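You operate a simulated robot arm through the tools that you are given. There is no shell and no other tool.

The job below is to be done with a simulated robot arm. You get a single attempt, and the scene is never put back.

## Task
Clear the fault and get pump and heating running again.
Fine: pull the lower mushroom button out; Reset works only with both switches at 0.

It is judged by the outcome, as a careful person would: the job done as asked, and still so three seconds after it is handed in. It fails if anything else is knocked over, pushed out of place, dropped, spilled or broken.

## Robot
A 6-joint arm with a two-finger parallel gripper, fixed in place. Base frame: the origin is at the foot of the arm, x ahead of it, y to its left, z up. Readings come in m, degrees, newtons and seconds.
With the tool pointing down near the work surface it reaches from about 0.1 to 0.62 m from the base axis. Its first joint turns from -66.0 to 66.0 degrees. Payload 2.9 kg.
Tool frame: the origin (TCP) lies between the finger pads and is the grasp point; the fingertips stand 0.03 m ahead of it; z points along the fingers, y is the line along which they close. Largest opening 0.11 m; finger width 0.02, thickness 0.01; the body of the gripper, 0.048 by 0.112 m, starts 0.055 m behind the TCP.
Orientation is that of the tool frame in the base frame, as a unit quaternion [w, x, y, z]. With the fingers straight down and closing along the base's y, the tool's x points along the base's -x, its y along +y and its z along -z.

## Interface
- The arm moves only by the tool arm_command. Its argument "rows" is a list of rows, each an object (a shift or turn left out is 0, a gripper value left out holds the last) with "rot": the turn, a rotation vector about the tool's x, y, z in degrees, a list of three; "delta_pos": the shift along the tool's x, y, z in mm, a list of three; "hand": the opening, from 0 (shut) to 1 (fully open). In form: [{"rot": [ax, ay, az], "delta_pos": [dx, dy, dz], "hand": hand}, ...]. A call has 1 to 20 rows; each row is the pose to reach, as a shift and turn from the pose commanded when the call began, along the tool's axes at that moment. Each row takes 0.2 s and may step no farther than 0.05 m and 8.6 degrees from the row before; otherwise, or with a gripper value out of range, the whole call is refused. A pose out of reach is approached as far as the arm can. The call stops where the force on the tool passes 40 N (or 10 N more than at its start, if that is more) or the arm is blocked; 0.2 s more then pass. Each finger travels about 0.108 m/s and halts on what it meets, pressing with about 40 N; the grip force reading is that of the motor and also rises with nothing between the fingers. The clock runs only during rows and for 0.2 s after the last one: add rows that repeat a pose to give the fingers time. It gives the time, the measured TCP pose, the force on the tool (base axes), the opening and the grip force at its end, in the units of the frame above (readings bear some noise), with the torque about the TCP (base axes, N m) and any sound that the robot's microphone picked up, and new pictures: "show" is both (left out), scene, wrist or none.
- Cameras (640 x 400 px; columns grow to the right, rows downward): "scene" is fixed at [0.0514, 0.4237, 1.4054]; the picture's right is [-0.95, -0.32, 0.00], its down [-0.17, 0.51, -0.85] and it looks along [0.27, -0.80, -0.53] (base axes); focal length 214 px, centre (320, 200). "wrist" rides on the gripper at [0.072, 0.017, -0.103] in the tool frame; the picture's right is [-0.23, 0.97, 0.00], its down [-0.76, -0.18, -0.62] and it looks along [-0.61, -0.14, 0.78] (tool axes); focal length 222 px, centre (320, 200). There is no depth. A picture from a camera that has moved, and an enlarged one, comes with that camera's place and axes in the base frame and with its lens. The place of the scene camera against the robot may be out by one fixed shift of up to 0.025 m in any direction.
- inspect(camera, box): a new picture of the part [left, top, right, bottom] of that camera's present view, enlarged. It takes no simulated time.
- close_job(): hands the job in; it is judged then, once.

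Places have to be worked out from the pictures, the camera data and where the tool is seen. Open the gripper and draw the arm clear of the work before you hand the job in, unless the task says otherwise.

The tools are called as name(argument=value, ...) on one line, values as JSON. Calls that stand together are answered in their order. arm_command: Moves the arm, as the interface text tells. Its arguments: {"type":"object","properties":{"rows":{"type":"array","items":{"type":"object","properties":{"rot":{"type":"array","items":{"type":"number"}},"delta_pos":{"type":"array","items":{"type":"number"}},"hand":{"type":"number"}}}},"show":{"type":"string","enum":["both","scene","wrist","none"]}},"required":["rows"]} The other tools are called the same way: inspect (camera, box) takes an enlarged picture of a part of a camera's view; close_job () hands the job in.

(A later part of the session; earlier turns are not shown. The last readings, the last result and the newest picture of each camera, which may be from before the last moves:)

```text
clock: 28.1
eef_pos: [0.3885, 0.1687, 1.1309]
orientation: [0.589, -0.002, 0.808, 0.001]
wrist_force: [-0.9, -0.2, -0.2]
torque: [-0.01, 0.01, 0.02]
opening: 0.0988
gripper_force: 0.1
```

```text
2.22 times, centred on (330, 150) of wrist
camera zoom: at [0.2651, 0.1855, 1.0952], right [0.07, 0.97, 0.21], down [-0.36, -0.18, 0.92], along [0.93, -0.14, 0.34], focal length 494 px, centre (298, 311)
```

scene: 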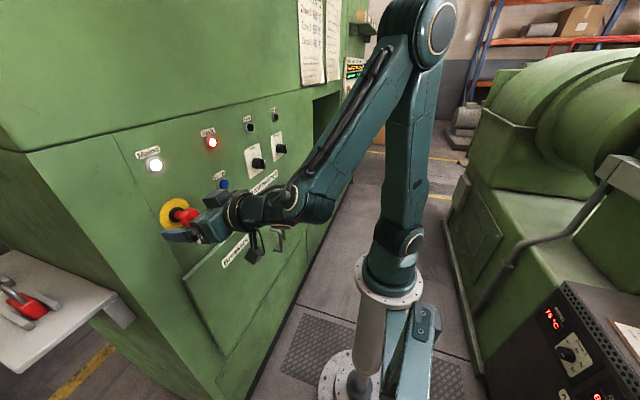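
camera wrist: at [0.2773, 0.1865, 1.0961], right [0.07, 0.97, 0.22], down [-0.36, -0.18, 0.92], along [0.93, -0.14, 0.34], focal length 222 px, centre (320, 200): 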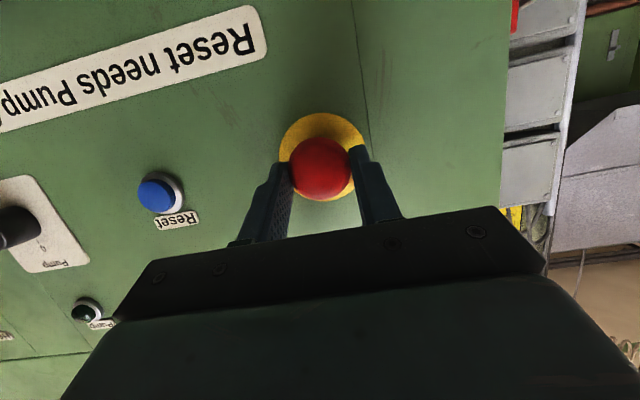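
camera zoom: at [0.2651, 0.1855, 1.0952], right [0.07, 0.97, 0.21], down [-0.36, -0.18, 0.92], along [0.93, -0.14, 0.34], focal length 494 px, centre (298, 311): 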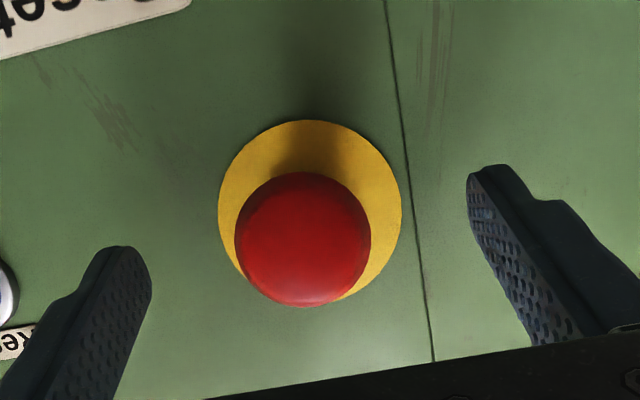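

The mushroom stays out with its longer stem showing. Now I'll back straight off, then move to a standoff in front of Reset with the fingers closed and the tool ~40° nose-down.

arm_command(rows=[{"rot": [0, 4, 0], "delta_pos": [4.8, 0, -24.7], "hand": 0.9}, {"rot": [0, 8, 0], "delta_pos": [7.7, 0, -50.0]}, {"rot": [0, 11.5, 0], "delta_pos": [1.0, -35, -49.0], "hand": 0}, {"rot": [0, 15, 0], "delta_pos": [-5.6, -70, -48.0]}, {"rot": [0, 18.7, 0], "delta_pos": [-13.1, -105, -44.1]}, {"rot": [0, 22.2, 0], "delta_pos": [-18.1, -138, -38.4]}, {"rot": [0, 22.2, 0], "delta_pos": [-18.1, -138, -38.4]}])

inspect(camera="scene", box=[140, 120, 300, 240])

inspect(camera="wrist", box=[240, 80, 400, 220])

```text
clock: 29.7
eef_pos: [0.3553, 0.0303, 1.164]
orientation: [0.422, -0.002, 0.907, 0.0]
wrist_force: [-0.9, 0.0, 1.0]
torque: [-0.02, 0.01, -0.03]
opening: 0.0001
gripper_force: 38.0
camera wrist: at [0.2269, 0.0472, 1.1755], right [0.14, 0.97, 0.17], down [0.02, -0.18, 0.98], along [0.99, -0.14, -0.04], focal length 222 px, centre (320, 200)
```

scene: 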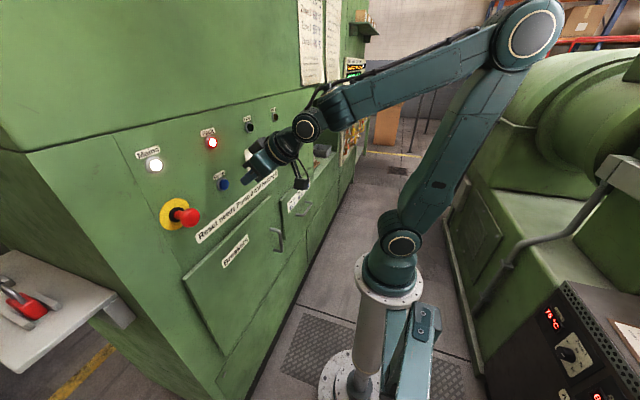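
wrist: 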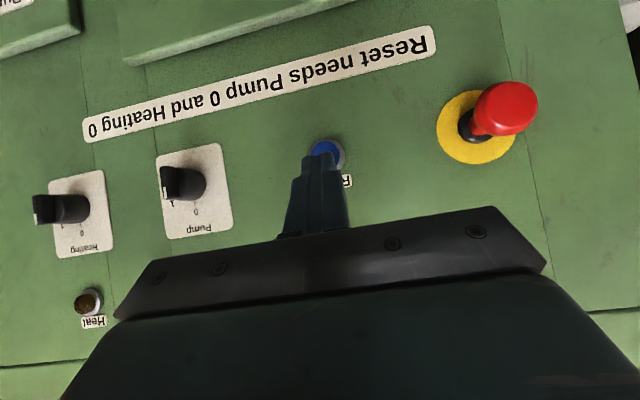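

```text
3.33 times, centred on (220, 180) of scene
camera zoom: at [0.0514, 0.4237, 1.4054], right [-0.95, -0.32, 0.0], down [-0.17, 0.51, -0.85], along [0.27, -0.8, -0.53], focal length 715 px, centre (653, 267)
```

zoom: 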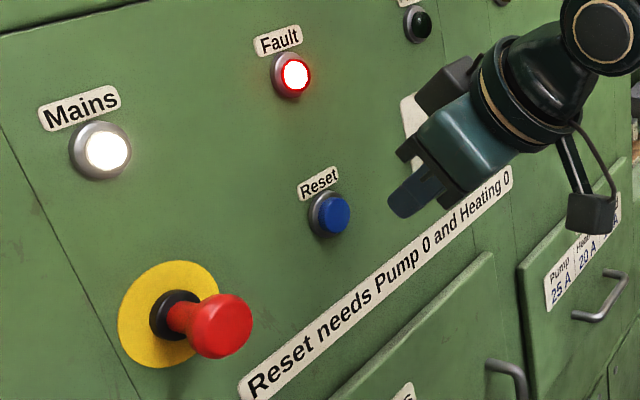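

```text
2.86 times, centred on (320, 150) of wrist
camera zoom: at [0.2269, 0.0472, 1.1755], right [0.14, 0.97, 0.17], down [0.02, -0.18, 0.98], along [0.99, -0.14, -0.04], focal length 635 px, centre (320, 343)
```

zoom: 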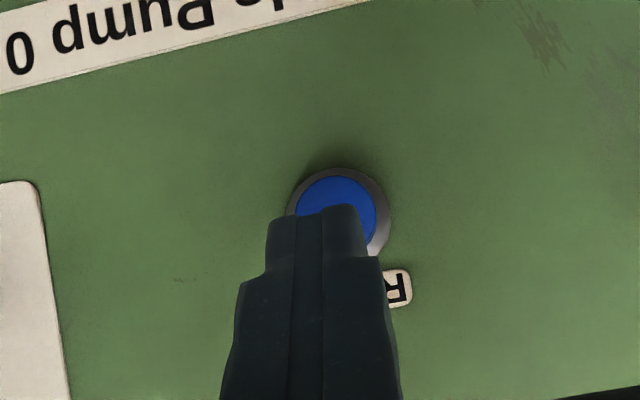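

Standoff reached; Reset is at (≈0.4425, 0.030, 1.1265), about 28 mm across. I'll approach to about 1 cm short of it with the tip's upper edge at the button's height.

arm_command(rows=[{"delta_pos": [-5.3, 0, 25], "hand": 0}, {"delta_pos": [-10.6, 0, 49.9]}, {"delta_pos": [-10.6, 0, 49.9]}])

inspect(camera="scene", box=[190, 160, 270, 220])

inspect(camera="wrist", box=[240, 80, 400, 220])

```text
clock: 30.5
eef_pos: [0.4001, 0.0285, 1.1397]
orientation: [0.422, -0.002, 0.907, 0.001]
wrist_force: [0.1, -0.3, -0.7]
torque: [0.0, -0.01, -0.01]
opening: 0.0
gripper_force: 37.6
camera wrist: at [0.273, 0.0464, 1.1514], right [0.14, 0.97, 0.17], down [0.01, -0.18, 0.98], along [0.99, -0.14, -0.04], focal length 222 px, centre (320, 200)
```

scene: 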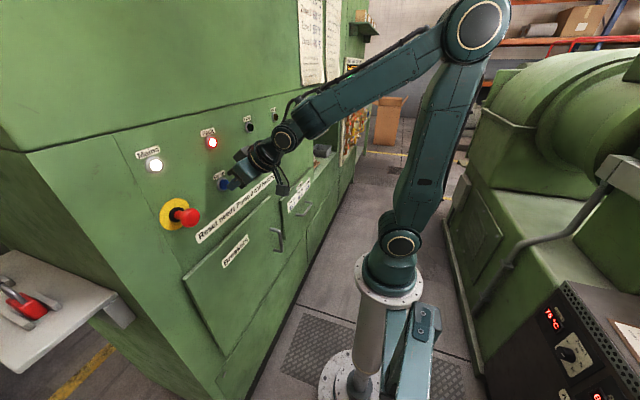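
wrist: 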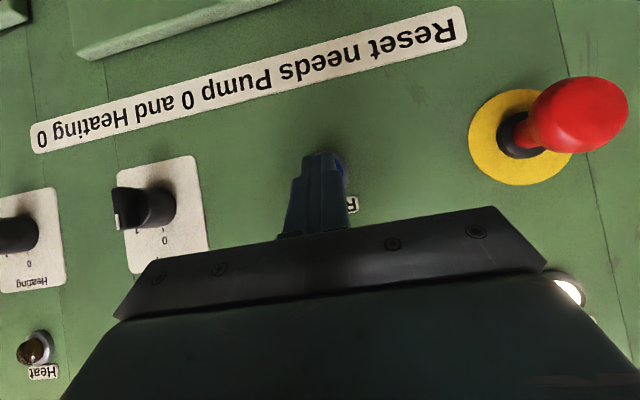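

```text
6.67 times, centred on (230, 190) of scene
camera zoom: at [0.0514, 0.4237, 1.4054], right [-0.95, -0.32, 0.0], down [-0.17, 0.51, -0.85], along [0.27, -0.8, -0.53], focal length 1430 px, centre (920, 267)
```

zoom: 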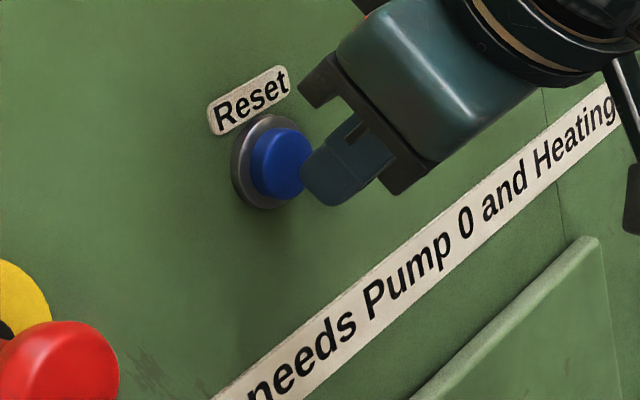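

```text
2.86 times, centred on (320, 150) of wrist
camera zoom: at [0.273, 0.0464, 1.1514], right [0.14, 0.97, 0.17], down [0.01, -0.18, 0.98], along [0.99, -0.14, -0.04], focal length 635 px, centre (320, 343)
```

zoom: 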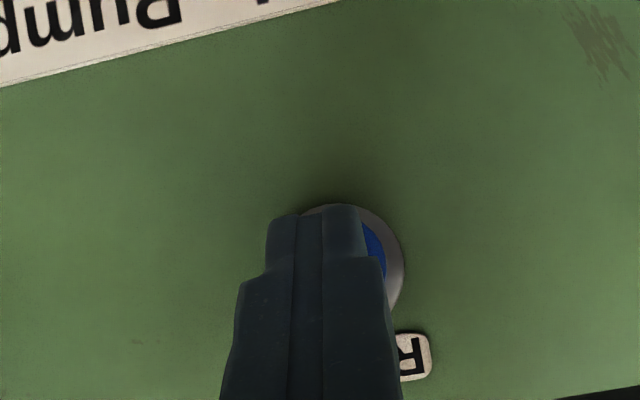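

The tip is lined up with the button, about 13 mm short. I'll press straight in along +x in 3 mm steps, relying on the force limit.

arm_command(rows=[{"delta_pos": [-2.6, 1, 3.1], "hand": 0}, {"delta_pos": [-5.2, 1, 6.1]}, {"delta_pos": [-7.7, 1, 9.2]}, {"delta_pos": [-9.0, 1, 10.7]}, {"delta_pos": [-10.3, 1, 12.2]}, {"delta_pos": [-11.6, 1, 13.8]}], show="scene")

inspect(camera="scene", box=[180, 120, 280, 220])

```text
clock: 31.9
eef_pos: [0.4174, 0.0313, 1.1366]
orientation: [0.421, -0.001, 0.907, 0.0]
wrist_force: [-25.3, -0.8, 8.1]
torque: [-0.03, 0.07, -0.04]
opening: 0.0002
gripper_force: 37.6
heard: click
```

scene: 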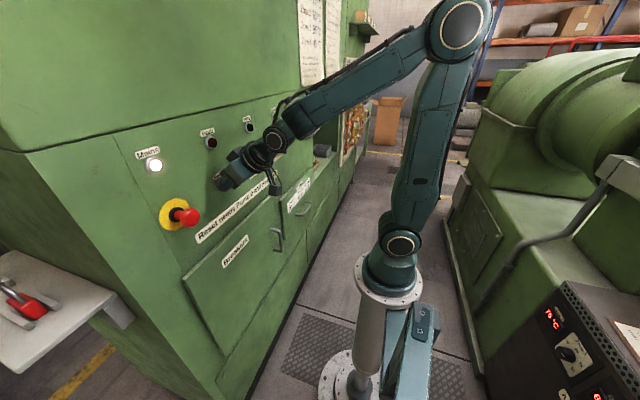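

```text
4.00 times, centred on (230, 170) of scene
camera zoom: at [0.0505, 0.4237, 1.4054], right [-0.95, -0.32, 0.0], down [-0.17, 0.51, -0.85], along [0.27, -0.8, -0.53], focal length 858 px, centre (680, 320)
```

zoom: 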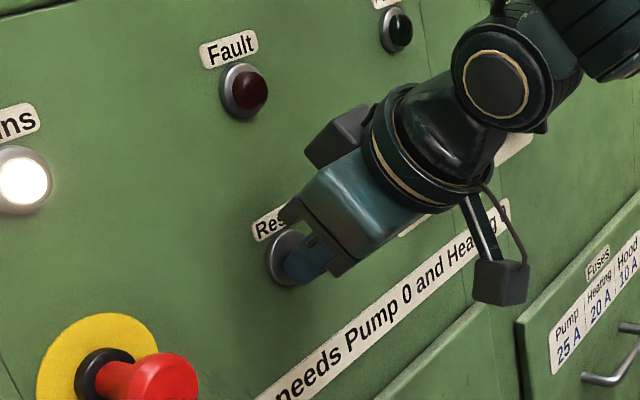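

A click was heard and the Fault lamp went out: the reset took. I'll back away from Reset and return to the Pump switch with the fingers reopening on the way.

arm_command(rows=[{"delta_pos": [12.9, 0, -15.3], "hand": 0}, {"delta_pos": [27.2, 0, -55.5]}, {"rot": [0, -3.7, 0], "delta_pos": [30.1, -38, -55.8], "hand": 0.5}, {"rot": [0, -7.4, 0], "delta_pos": [33.9, -76, -52.5]}, {"rot": [0, -11.1, 0], "delta_pos": [36.4, -113, -47.8]}, {"rot": [0, -14.9, 0], "delta_pos": [38.8, -151, -43.6]}, {"rot": [0, -14.9, 0], "delta_pos": [38.8, -151, -43.6]}])

inspect(camera="scene", box=[150, 110, 310, 230])

inspect(camera="wrist", box=[240, 80, 420, 220])

```text
clock: 33.5
eef_pos: [0.3615, -0.1206, 1.135]
orientation: [0.537, -0.001, 0.844, 0.0]
wrist_force: [-0.2, 0.2, 0.8]
torque: [-0.02, -0.01, -0.01]
opening: 0.0551
gripper_force: 0.1
camera wrist: at [0.2356, -0.1027, 1.1145], right [0.09, 0.97, 0.2], down [-0.24, -0.18, 0.95], along [0.97, -0.14, 0.22], focal length 222 px, centre (320, 200)
```

scene: 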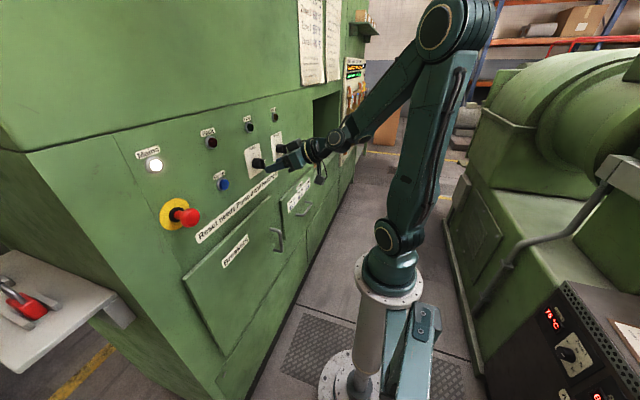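
wrist: 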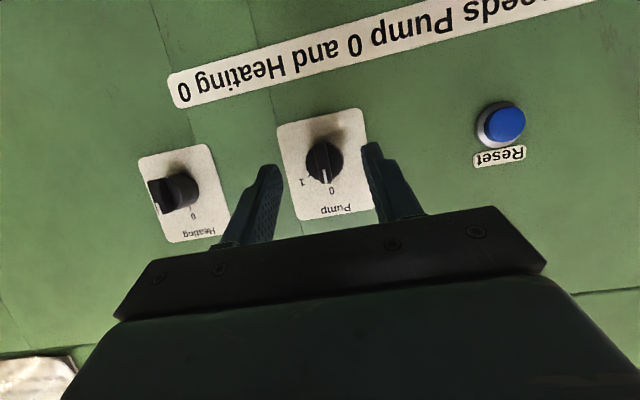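

```text
3.33 times, centred on (230, 170) of scene
camera zoom: at [0.0514, 0.4237, 1.4054], right [-0.95, -0.32, 0.0], down [-0.17, 0.51, -0.85], along [0.27, -0.8, -0.53], focal length 715 px, centre (620, 300)
```

zoom: 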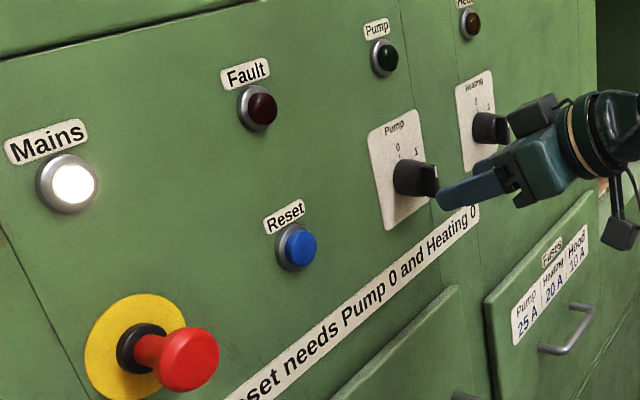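

```text
2.86 times, centred on (330, 150) of wrist
camera zoom: at [0.2356, -0.1027, 1.1145], right [0.09, 0.97, 0.2], down [-0.24, -0.18, 0.95], along [0.97, -0.14, 0.22], focal length 635 px, centre (291, 343)
```

zoom: 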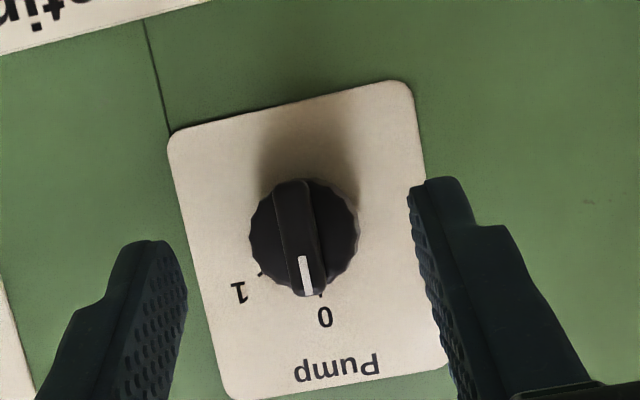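

Fault lamp is off, mushroom out, both switches at 0. I'll go in 29 mm to straddle the Pump bar as before and close on it.

arm_command(rows=[{"delta_pos": [-4.2, 0, 9.1], "hand": 0.5}, {"delta_pos": [-8.4, 0, 18.1]}, {"delta_pos": [-12.3, 0, 26.3]}, {"delta_pos": [-12.3, 0, 26.3], "hand": 0.5}, {"delta_pos": [-12.3, 0, 26.3], "hand": 0}, {"delta_pos": [-12.3, 0, 26.3]}, {"delta_pos": [-12.3, 0, 26.3]}, {"delta_pos": [-12.3, 0, 26.3]}])

inspect(camera="wrist", box=[240, 80, 420, 220])

inspect(camera="scene", box=[230, 120, 310, 200])

```text
clock: 35.3
eef_pos: [0.3907, -0.1206, 1.1354]
orientation: [0.536, -0.001, 0.844, -0.001]
wrist_force: [3.4, -9.7, -1.6]
torque: [-0.02, 0.08, -0.27]
opening: 0.0098
gripper_force: 45.3
camera wrist: at [0.265, -0.103, 1.1151], right [0.1, 0.97, 0.2], down [-0.24, -0.18, 0.95], along [0.97, -0.14, 0.22], focal length 222 px, centre (320, 200)
```

scene: 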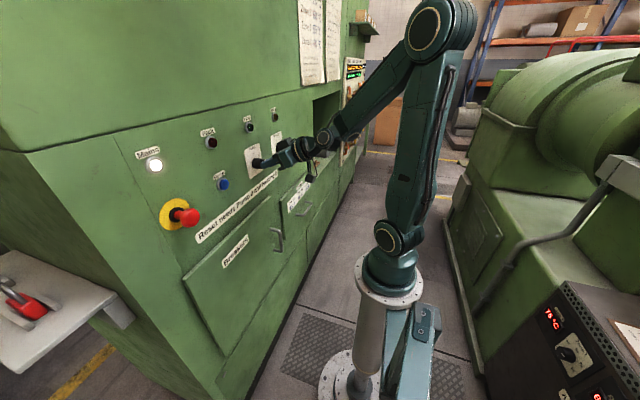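
wrist: 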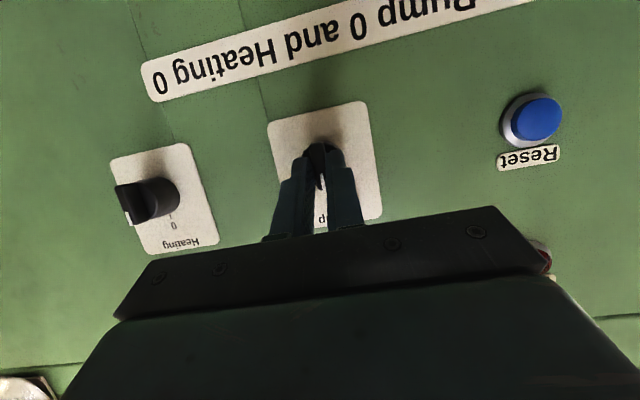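

```text
2.86 times, centred on (330, 150) of wrist
camera zoom: at [0.265, -0.103, 1.1151], right [0.1, 0.97, 0.2], down [-0.24, -0.18, 0.95], along [0.97, -0.14, 0.22], focal length 635 px, centre (291, 343)
```

zoom: 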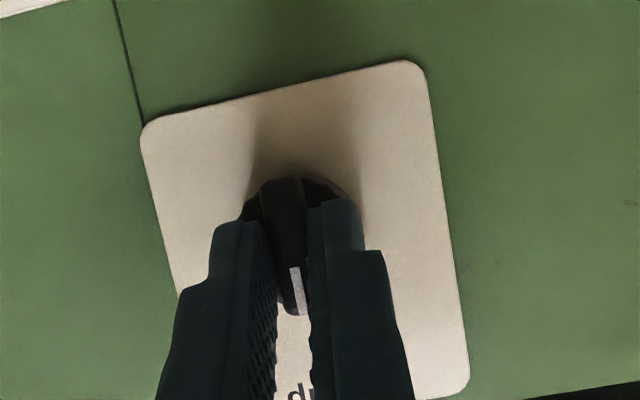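

```text
5.00 times, centred on (270, 160) of scene
camera zoom: at [0.0516, 0.4234, 1.4055], right [-0.95, -0.32, 0.0], down [-0.17, 0.51, -0.85], along [0.27, -0.8, -0.53], focal length 1072 px, centre (570, 400)
```

zoom: 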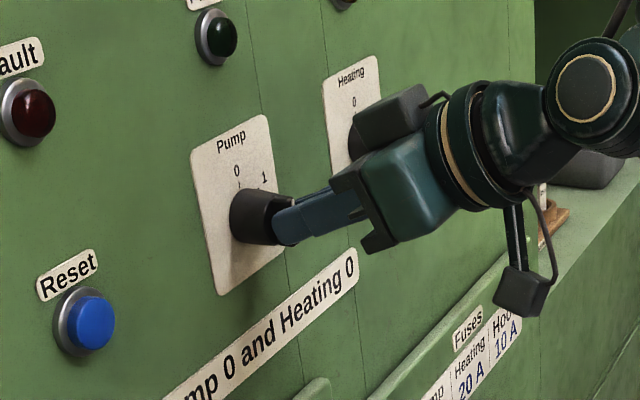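

Pump bar gripped (9.8 mm, 45 N). Now turning it about 61° clockwise to 1 around the knob axis.

arm_command(rows=[{"rot": [-3.25, 0, 6.9], "delta_pos": [0.08, -1.41, 0.04], "hand": 0}, {"rot": [-6.49, 0, 13.8], "delta_pos": [0.33, -2.79, 0.16]}, {"rot": [-9.74, 0, 20.7], "delta_pos": [0.76, -4.12, 0.36]}, {"rot": [-12.99, 0, 27.6], "delta_pos": [1.33, -5.38, 0.63]}, {"rot": [-16.24, 0, 34.5], "delta_pos": [2.04, -6.54, 0.96]}, {"rot": [-19.48, 0, 41.39], "delta_pos": [2.9, -7.59, 1.36]}, {"rot": [-22.73, 0, 48.29], "delta_pos": [3.87, -8.51, 1.82]}, {"rot": [-25.98, 0, 55.19], "delta_pos": [4.94, -9.27, 2.32]}, {"rot": [-25.98, 0, 55.19], "delta_pos": [4.94, -9.27, 2.32]}])

inspect(camera="wrist", box=[240, 80, 420, 220])

inspect(camera="scene", box=[200, 100, 310, 200])

```text
clock: 37.3
eef_pos: [0.3904, -0.1288, 1.1298]
orientation: [0.462, 0.271, 0.727, 0.429]
wrist_force: [0.7, -13.0, 6.7]
torque: [-0.78, -0.31, -0.82]
opening: 0.0097
gripper_force: 45.3
camera wrist: at [0.2649, -0.1025, 1.1353], right [0.1, 0.29, 0.95], down [-0.24, -0.92, 0.31], along [0.97, -0.26, -0.02], focal length 222 px, centre (320, 200)
```

scene: 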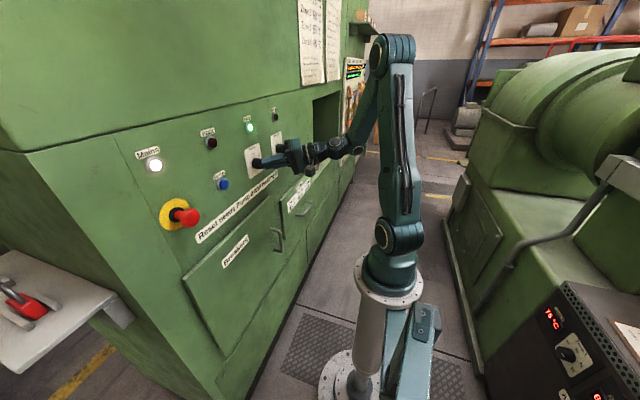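
wrist: 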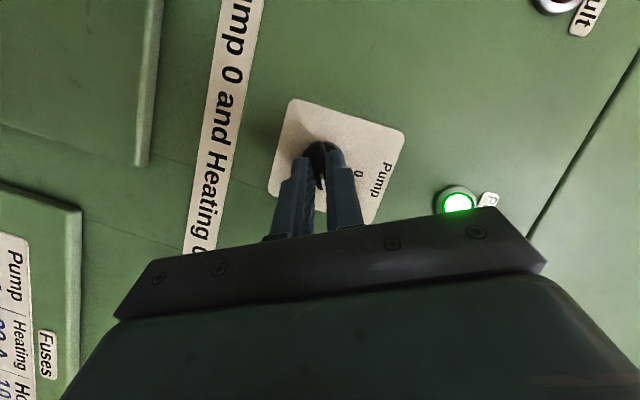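

```text
2.86 times, centred on (330, 150) of wrist
camera zoom: at [0.2649, -0.1025, 1.1353], right [0.1, 0.29, 0.95], down [-0.24, -0.92, 0.31], along [0.97, -0.26, -0.02], focal length 635 px, centre (291, 343)
```

zoom: 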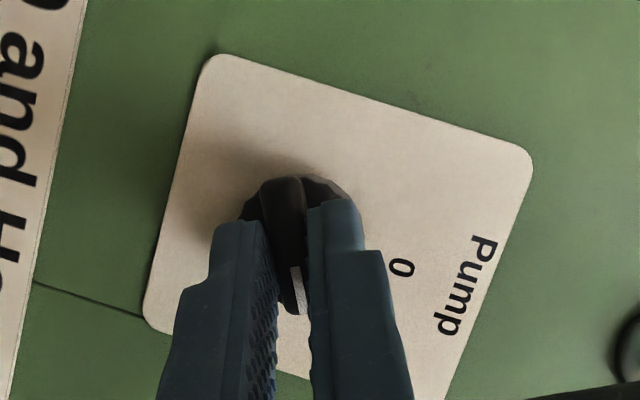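

```text
4.00 times, centred on (255, 150) of scene
camera zoom: at [0.0514, 0.4233, 1.4055], right [-0.95, -0.32, 0.0], down [-0.17, 0.51, -0.85], along [0.27, -0.8, -0.53], focal length 858 px, centre (580, 400)
```

zoom: 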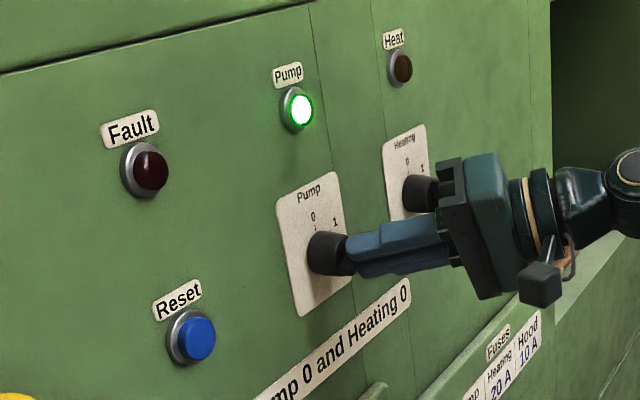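

The Pump lamp is lit green. I'll release the bar and check that the switch stays at 1.

arm_command(rows=[{"hand": 0.5}, {"hand": 0.5}, {"hand": 0.5}])

inspect(camera="wrist", box=[240, 80, 420, 220])

```text
clock: 38.1
eef_pos: [0.3905, -0.1278, 1.1307]
orientation: [0.461, 0.271, 0.728, 0.428]
wrist_force: [0.0, 0.3, -0.5]
torque: [-0.02, 0.0, -0.02]
opening: 0.0549
gripper_force: 0.1
camera wrist: at [0.2646, -0.1016, 1.1352], right [0.1, 0.29, 0.95], down [-0.24, -0.92, 0.31], along [0.97, -0.25, -0.02], focal length 222 px, centre (320, 200)
```

scene: 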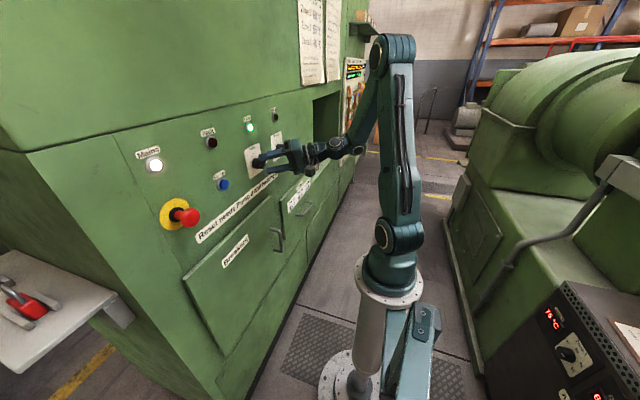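
wrist: 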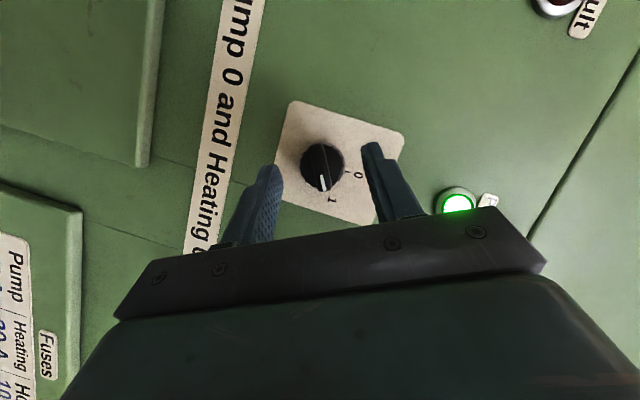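

```text
2.86 times, centred on (330, 150) of wrist
camera zoom: at [0.2646, -0.1016, 1.1352], right [0.1, 0.29, 0.95], down [-0.24, -0.92, 0.31], along [0.97, -0.25, -0.02], focal length 635 px, centre (291, 343)
```

zoom: 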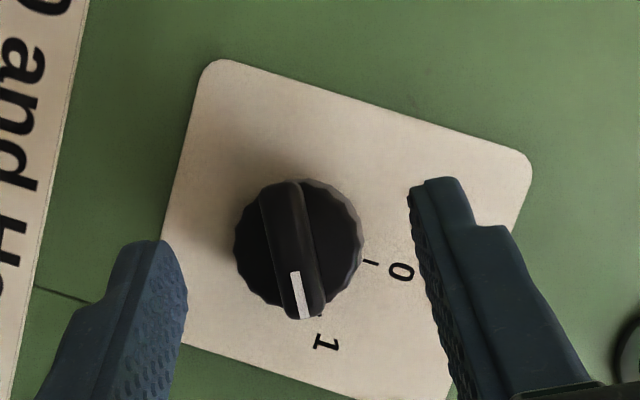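

Pump holds at 1 with its lamp green. Next: back off 28 mm, then swing over to the earlier safe standoff beside Heating, unrolling the tool on the way.

arm_command(rows=[{"rot": [0, 0, 0], "delta_pos": [11.9, 0, -25.3], "hand": 0.5}, {"rot": [4.54, -1.59, -5.86], "delta_pos": [2.35, -5.63, -30.03]}, {"rot": [9.09, -3.18, -11.71], "delta_pos": [-7.2, -11.26, -34.76]}, {"rot": [13.63, -4.77, -17.57], "delta_pos": [-16.75, -16.89, -39.49]}, {"rot": [18.18, -6.36, -23.42], "delta_pos": [-26.3, -22.52, -44.22]}, {"rot": [22.72, -7.94, -29.28], "delta_pos": [-35.85, -28.15, -48.95]}, {"rot": [27.27, -9.53, -35.13], "delta_pos": [-45.4, -33.78, -53.68]}, {"rot": [31.81, -11.12, -40.99], "delta_pos": [-54.95, -39.41, -58.41]}, {"rot": [36.36, -12.71, -46.84], "delta_pos": [-64.5, -45.04, -63.14]}, {"rot": [40.9, -14.3, -52.7], "delta_pos": [-74.05, -50.67, -67.87]}, {"rot": [40.9, -14.3, -52.7], "delta_pos": [-74.05, -50.67, -67.87]}])

inspect(camera="scene", box=[230, 100, 340, 200])

```text
clock: 40.5
eef_pos: [0.3601, -0.2369, 1.1326]
orientation: [0.562, 0.114, 0.81, -0.123]
wrist_force: [0.1, -0.1, 0.3]
torque: [-0.02, 0.0, -0.01]
opening: 0.0551
gripper_force: 0.1
camera wrist: at [0.2484, -0.1833, 1.0984], right [0.39, 0.91, 0.14], down [-0.35, 0.0, 0.94], along [0.85, -0.42, 0.32], focal length 222 px, centre (320, 200)
```

scene: 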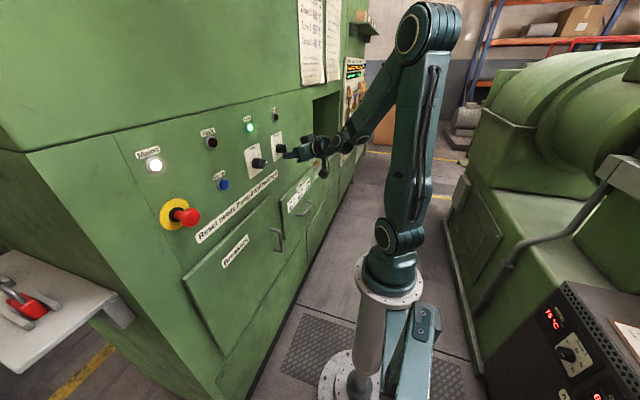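
wrist: 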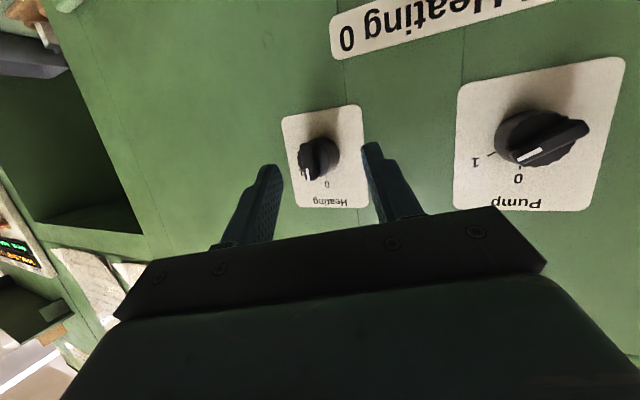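

```text
4.00 times, centred on (285, 150) of scene
camera zoom: at [0.0514, 0.4237, 1.4054], right [-0.95, -0.32, 0.0], down [-0.17, 0.51, -0.85], along [0.27, -0.8, -0.53], focal length 858 px, centre (460, 400)
```

zoom: 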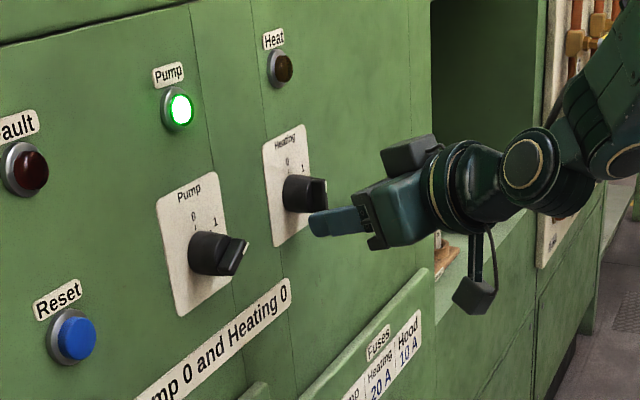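

Back at the proven standoff: Pump lamp green, Heating at 0. I'll retrace the retreat path in reverse to straddle the Heating bar.

arm_command(rows=[{"rot": [0, -7, 0], "delta_pos": [-4.6, -17.7, 16.5], "hand": 0.5}, {"rot": [-4, -11, 0], "delta_pos": [-6.2, -16.2, 26.6]}, {"rot": [-8, -15, 0], "delta_pos": [-8.2, -17.3, 35.4]}, {"rot": [-8, -15, 0], "delta_pos": [-8.2, -17.3, 35.4]}])

inspect(camera="wrist", box=[240, 80, 420, 220])

inspect(camera="scene", box=[250, 110, 330, 190])

```text
clock: 41.5
eef_pos: [0.389, -0.266, 1.1289]
orientation: [0.671, 0.058, 0.735, -0.079]
wrist_force: [-0.7, -0.8, -0.4]
torque: [-0.02, 0.01, 0.02]
opening: 0.0548
gripper_force: 0.1
camera wrist: at [0.2832, -0.2299, 1.0668], right [0.21, 0.96, 0.19], down [-0.57, -0.04, 0.82], along [0.8, -0.28, 0.54], focal length 222 px, centre (320, 200)
```

scene: 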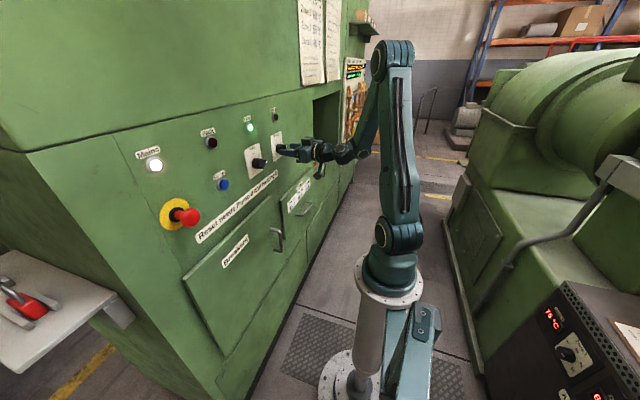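
wrist: 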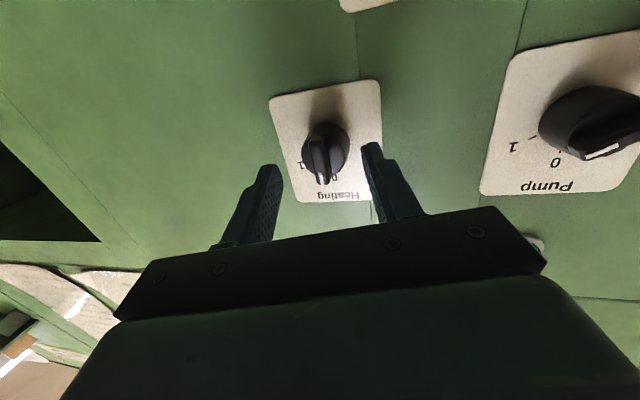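

```text
2.86 times, centred on (330, 150) of wrist
camera zoom: at [0.2832, -0.2299, 1.0668], right [0.21, 0.96, 0.19], down [-0.57, -0.04, 0.82], along [0.8, -0.28, 0.54], focal length 635 px, centre (291, 343)
```

zoom: 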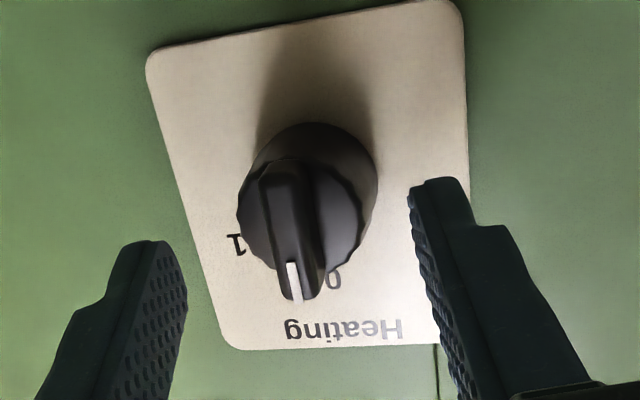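

```text
5.00 times, centred on (290, 150) of scene
camera zoom: at [0.0514, 0.4237, 1.4054], right [-0.95, -0.32, 0.0], down [-0.17, 0.51, -0.85], along [0.27, -0.8, -0.53], focal length 1072 px, centre (470, 450)
```

zoom: 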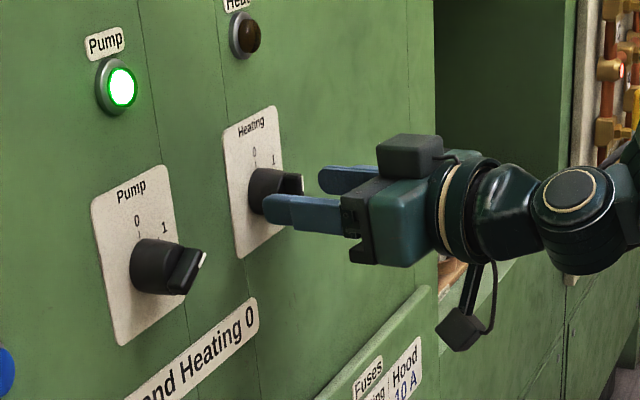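

Same geometry as when I released it. Closing on the Heating bar.

arm_command(rows=[{"hand": 0}, {"hand": 0}, {"hand": 0}, {"hand": 0}], show="wrist")

inspect(camera="wrist", box=[240, 80, 420, 220])

```text
clock: 42.5
eef_pos: [0.3899, -0.2654, 1.1296]
orientation: [0.669, 0.057, 0.737, -0.078]
wrist_force: [0.0, 0.0, -1.8]
torque: [0.69, -0.73, 0.24]
opening: 0.0111
gripper_force: 44.9
camera wrist: at [0.2832, -0.2295, 1.0669], right [0.21, 0.96, 0.19], down [-0.57, -0.04, 0.82], along [0.8, -0.28, 0.54], focal length 222 px, centre (320, 200)
```

wrist: 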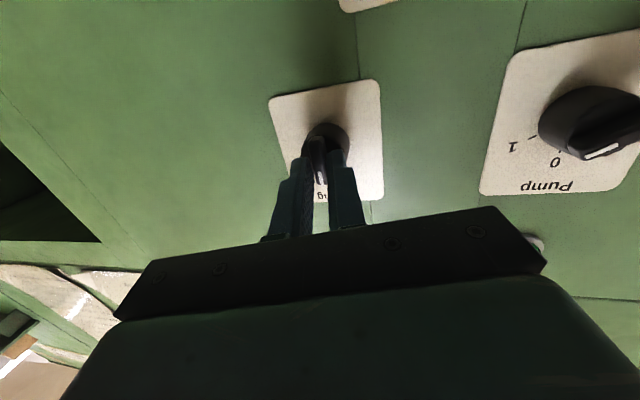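

```text
2.86 times, centred on (330, 150) of wrist
camera zoom: at [0.2832, -0.2295, 1.0669], right [0.21, 0.96, 0.19], down [-0.57, -0.04, 0.82], along [0.8, -0.28, 0.54], focal length 635 px, centre (291, 343)
```

zoom: 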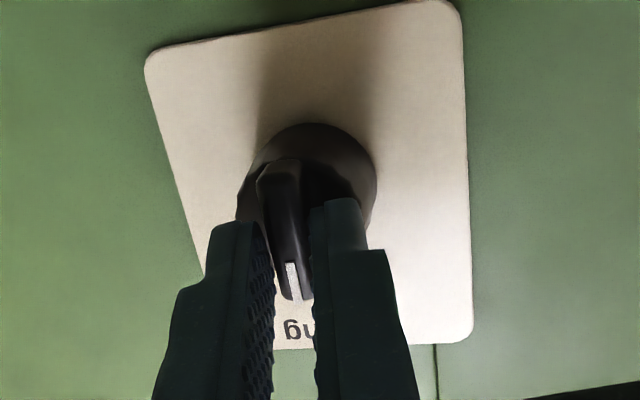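

Good grip again (11 mm, 45 N, negligible net force). Turning Heating clockwise about 63° to 1.

arm_command(rows=[{"rot": [-0.23, -0.63, 7.85], "delta_pos": [0.3, -0.09, 0], "hand": 0}, {"rot": [-0.46, -1.25, 15.7], "delta_pos": [0.61, -0.14, 0]}, {"rot": [-0.7, -1.88, 23.55], "delta_pos": [0.92, -0.14, 0]}, {"rot": [-0.93, -2.51, 31.4], "delta_pos": [1.23, -0.1, 0]}, {"rot": [-1.16, -3.14, 39.25], "delta_pos": [1.53, -0.02, 0]}, {"rot": [-1.39, -3.76, 47.1], "delta_pos": [1.82, 0.1, 0.1]}, {"rot": [-1.62, -4.39, 54.95], "delta_pos": [2.09, 0.26, 0.1]}, {"rot": [-1.86, -5.02, 62.8], "delta_pos": [2.33, 0.45, 0.1]}, {"rot": [-1.86, -5.02, 62.8], "delta_pos": [2.33, 0.45, 0.1]}])

inspect(camera="wrist", box=[240, 80, 420, 220])

inspect(camera="scene", box=[200, 90, 330, 190])

```text
clock: 44.5
eef_pos: [0.389, -0.2648, 1.1263]
orientation: [0.643, 0.421, 0.571, 0.29]
wrist_force: [-24.0, -3.3, -11.0]
torque: [-0.4, 0.34, 0.44]
opening: 0.0104
gripper_force: 44.3
camera wrist: at [0.3007, -0.1734, 1.1066], right [0.06, 0.27, 0.96], down [-0.77, -0.6, 0.22], along [0.64, -0.75, 0.17], focal length 222 px, centre (320, 200)
```

scene: 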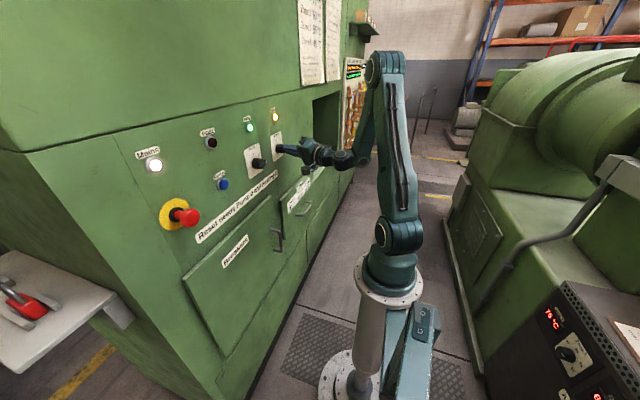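
wrist: 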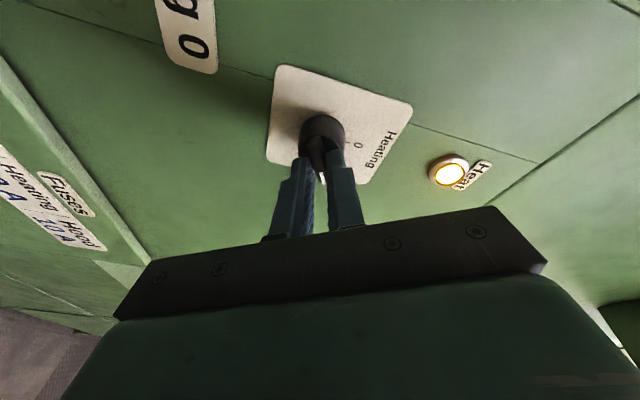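

```text
2.86 times, centred on (330, 150) of wrist
camera zoom: at [0.3007, -0.1734, 1.1066], right [0.06, 0.27, 0.96], down [-0.77, -0.6, 0.22], along [0.64, -0.75, 0.17], focal length 635 px, centre (291, 343)
```

zoom: 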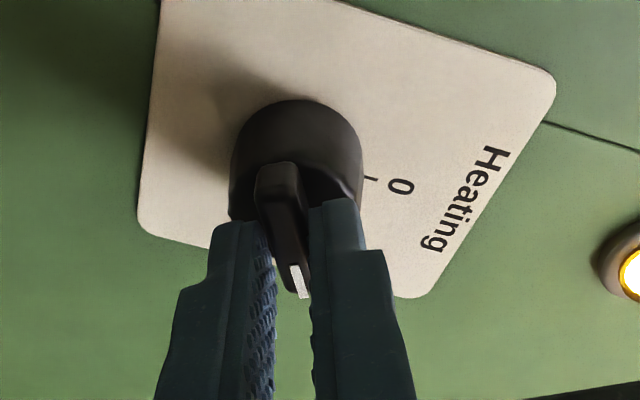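

```text
4.00 times, centred on (265, 140) of scene
camera zoom: at [0.0508, 0.4235, 1.4055], right [-0.95, -0.32, 0.0], down [-0.17, 0.51, -0.85], along [0.27, -0.8, -0.53], focal length 858 px, centre (540, 440)
```

zoom: 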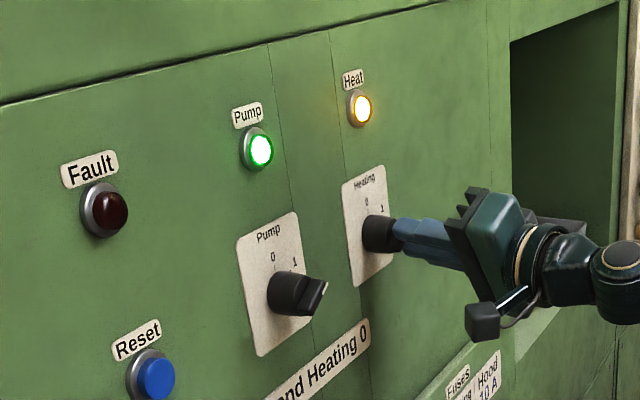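

The Heat lamp is now lit and Pump is still green, with Fault dark. I'll release the Heating bar.

arm_command(rows=[{"hand": 0.5}, {"hand": 0.5}, {"hand": 0.5}], show="wrist")

inspect(camera="wrist", box=[240, 80, 420, 220])

inspect(camera="scene", box=[200, 90, 330, 190])

```text
clock: 45.3
eef_pos: [0.389, -0.2648, 1.128]
orientation: [0.644, 0.419, 0.571, 0.29]
wrist_force: [0.3, 0.3, 0.7]
torque: [-0.02, -0.01, 0.03]
opening: 0.055
gripper_force: 0.0
camera wrist: at [0.3015, -0.173, 1.1074], right [0.06, 0.27, 0.96], down [-0.76, -0.61, 0.22], along [0.64, -0.75, 0.17], focal length 222 px, centre (320, 200)
```

wrist: 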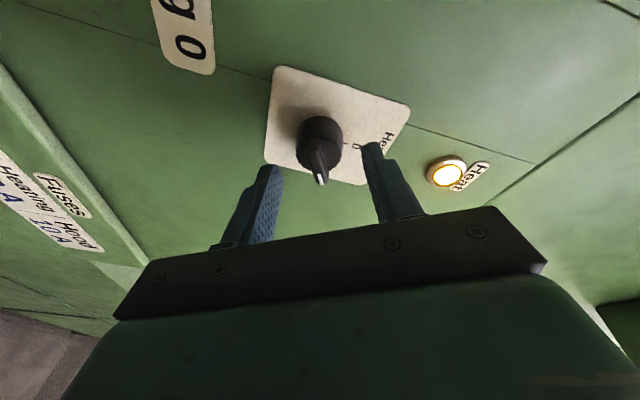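

```text
2.86 times, centred on (330, 150) of wrist
camera zoom: at [0.3015, -0.173, 1.1074], right [0.06, 0.27, 0.96], down [-0.76, -0.61, 0.22], along [0.64, -0.75, 0.17], focal length 635 px, centre (291, 343)
```

zoom: 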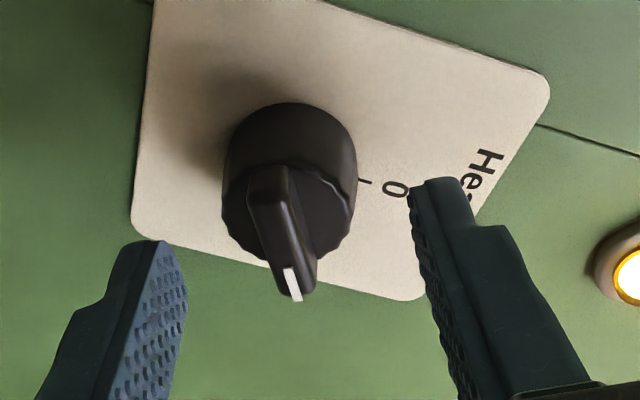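

```text
4.00 times, centred on (265, 140) of scene
camera zoom: at [0.0514, 0.4237, 1.4054], right [-0.95, -0.32, 0.0], down [-0.17, 0.51, -0.85], along [0.27, -0.8, -0.53], focal length 858 px, centre (540, 440)
```

zoom: 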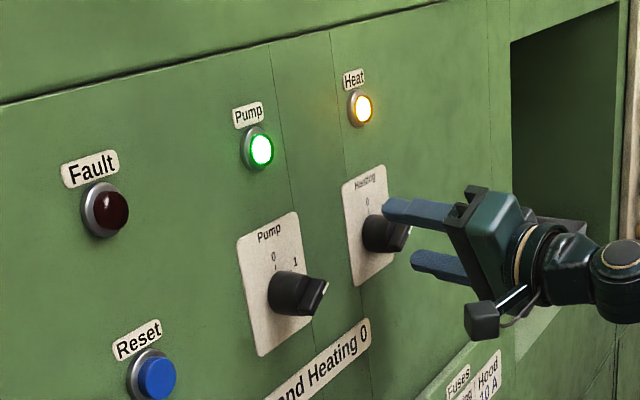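

Both lamps are on and both bars hold at 1. I'll back out the way I came in, widening the yaw while withdrawing.

arm_command(rows=[{"rot": [1.3, -2.3, 0], "delta_pos": [-3.0, -1.7, -8.5], "hand": 0.5}, {"rot": [2.6, -4.6, 0], "delta_pos": [-6.1, -3.5, -16.9]}, {"rot": [3.94, -6.97, 0], "delta_pos": [-9.1, -5.2, -25.4]}, {"rot": [3.94, -6.97, 0], "delta_pos": [-9.1, -5.2, -25.4]}])

```text
clock: 46.3
eef_pos: [0.3629, -0.2694, 1.1257]
orientation: [0.662, 0.458, 0.541, 0.244]
wrist_force: [0.0, 0.4, 0.0]
torque: [0.01, 0.0, -0.02]
opening: 0.0551
gripper_force: 0.1
camera wrist: at [0.2887, -0.1674, 1.106], right [0.1, 0.26, 0.96], down [-0.84, -0.49, 0.22], along [0.53, -0.83, 0.17], focal length 222 px, centre (320, 200)
```

scene: 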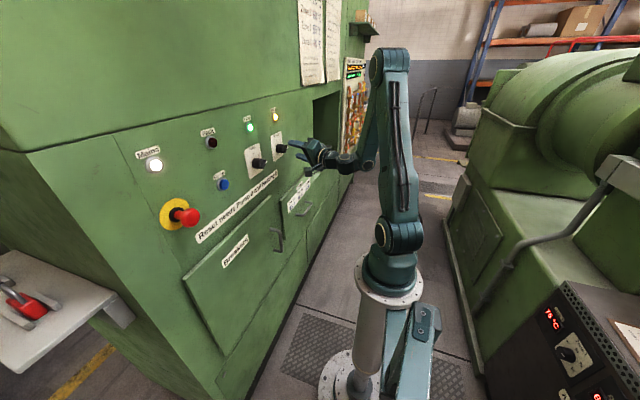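
wrist: 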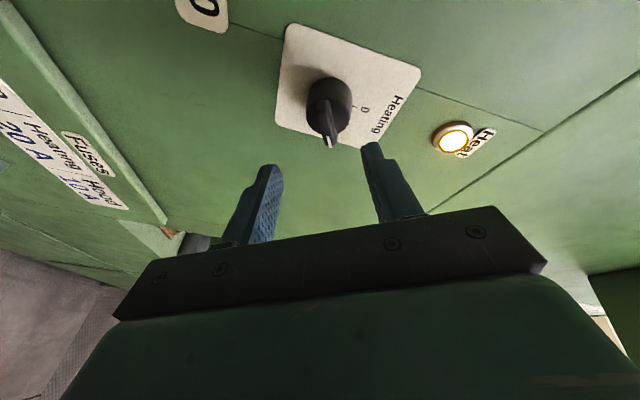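

The fingers are clear of the Heating knob. I'll reverse the earlier swing to the standoff with the tool nose-down.

arm_command(rows=[{"rot": [0.5, 3.14, -7.01], "delta_pos": [5.49, 3.87, -2.79], "hand": 0.5}, {"rot": [1.01, 6.28, -14.02], "delta_pos": [10.98, 7.74, -5.58]}, {"rot": [1.51, 9.42, -21.03], "delta_pos": [16.5, 11.6, -8.4]}, {"rot": [2.01, 12.56, -28.04], "delta_pos": [22.0, 15.5, -11.2]}, {"rot": [2.52, 15.69, -35.06], "delta_pos": [27.4, 19.3, -14.0]}, {"rot": [3.02, 18.83, -42.07], "delta_pos": [32.9, 23.2, -16.7]}, {"rot": [3.52, 21.97, -49.08], "delta_pos": [38.4, 27.1, -19.5]}, {"rot": [4.03, 25.11, -56.09], "delta_pos": [43.9, 30.9, -22.3]}, {"rot": [4.53, 28.25, -63.1], "delta_pos": [49.4, 34.8, -25.1]}])

```text
clock: 48.3
eef_pos: [0.3583, -0.2042, 1.1325]
orientation: [0.529, 0.063, 0.844, -0.055]
wrist_force: [-0.1, 0.0, 0.5]
torque: [-0.04, -0.05, 0.02]
opening: 0.055
gripper_force: 0.1
camera wrist: at [0.2371, -0.1684, 1.113], right [0.26, 0.95, 0.18], down [-0.25, -0.11, 0.96], along [0.93, -0.3, 0.21], focal length 222 px, centre (320, 200)
```

scene: 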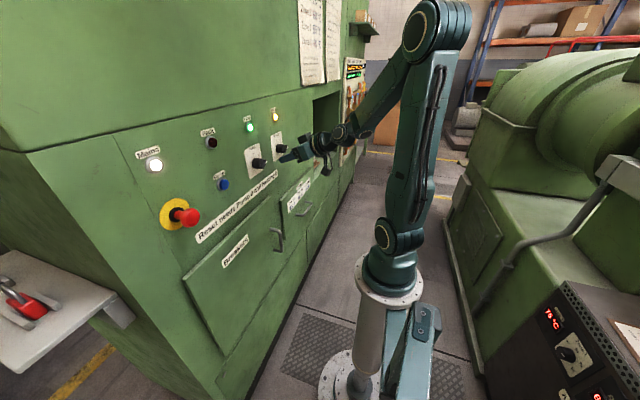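
wrist: 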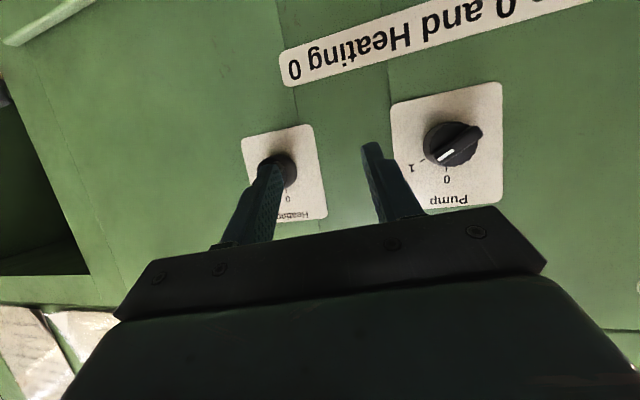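

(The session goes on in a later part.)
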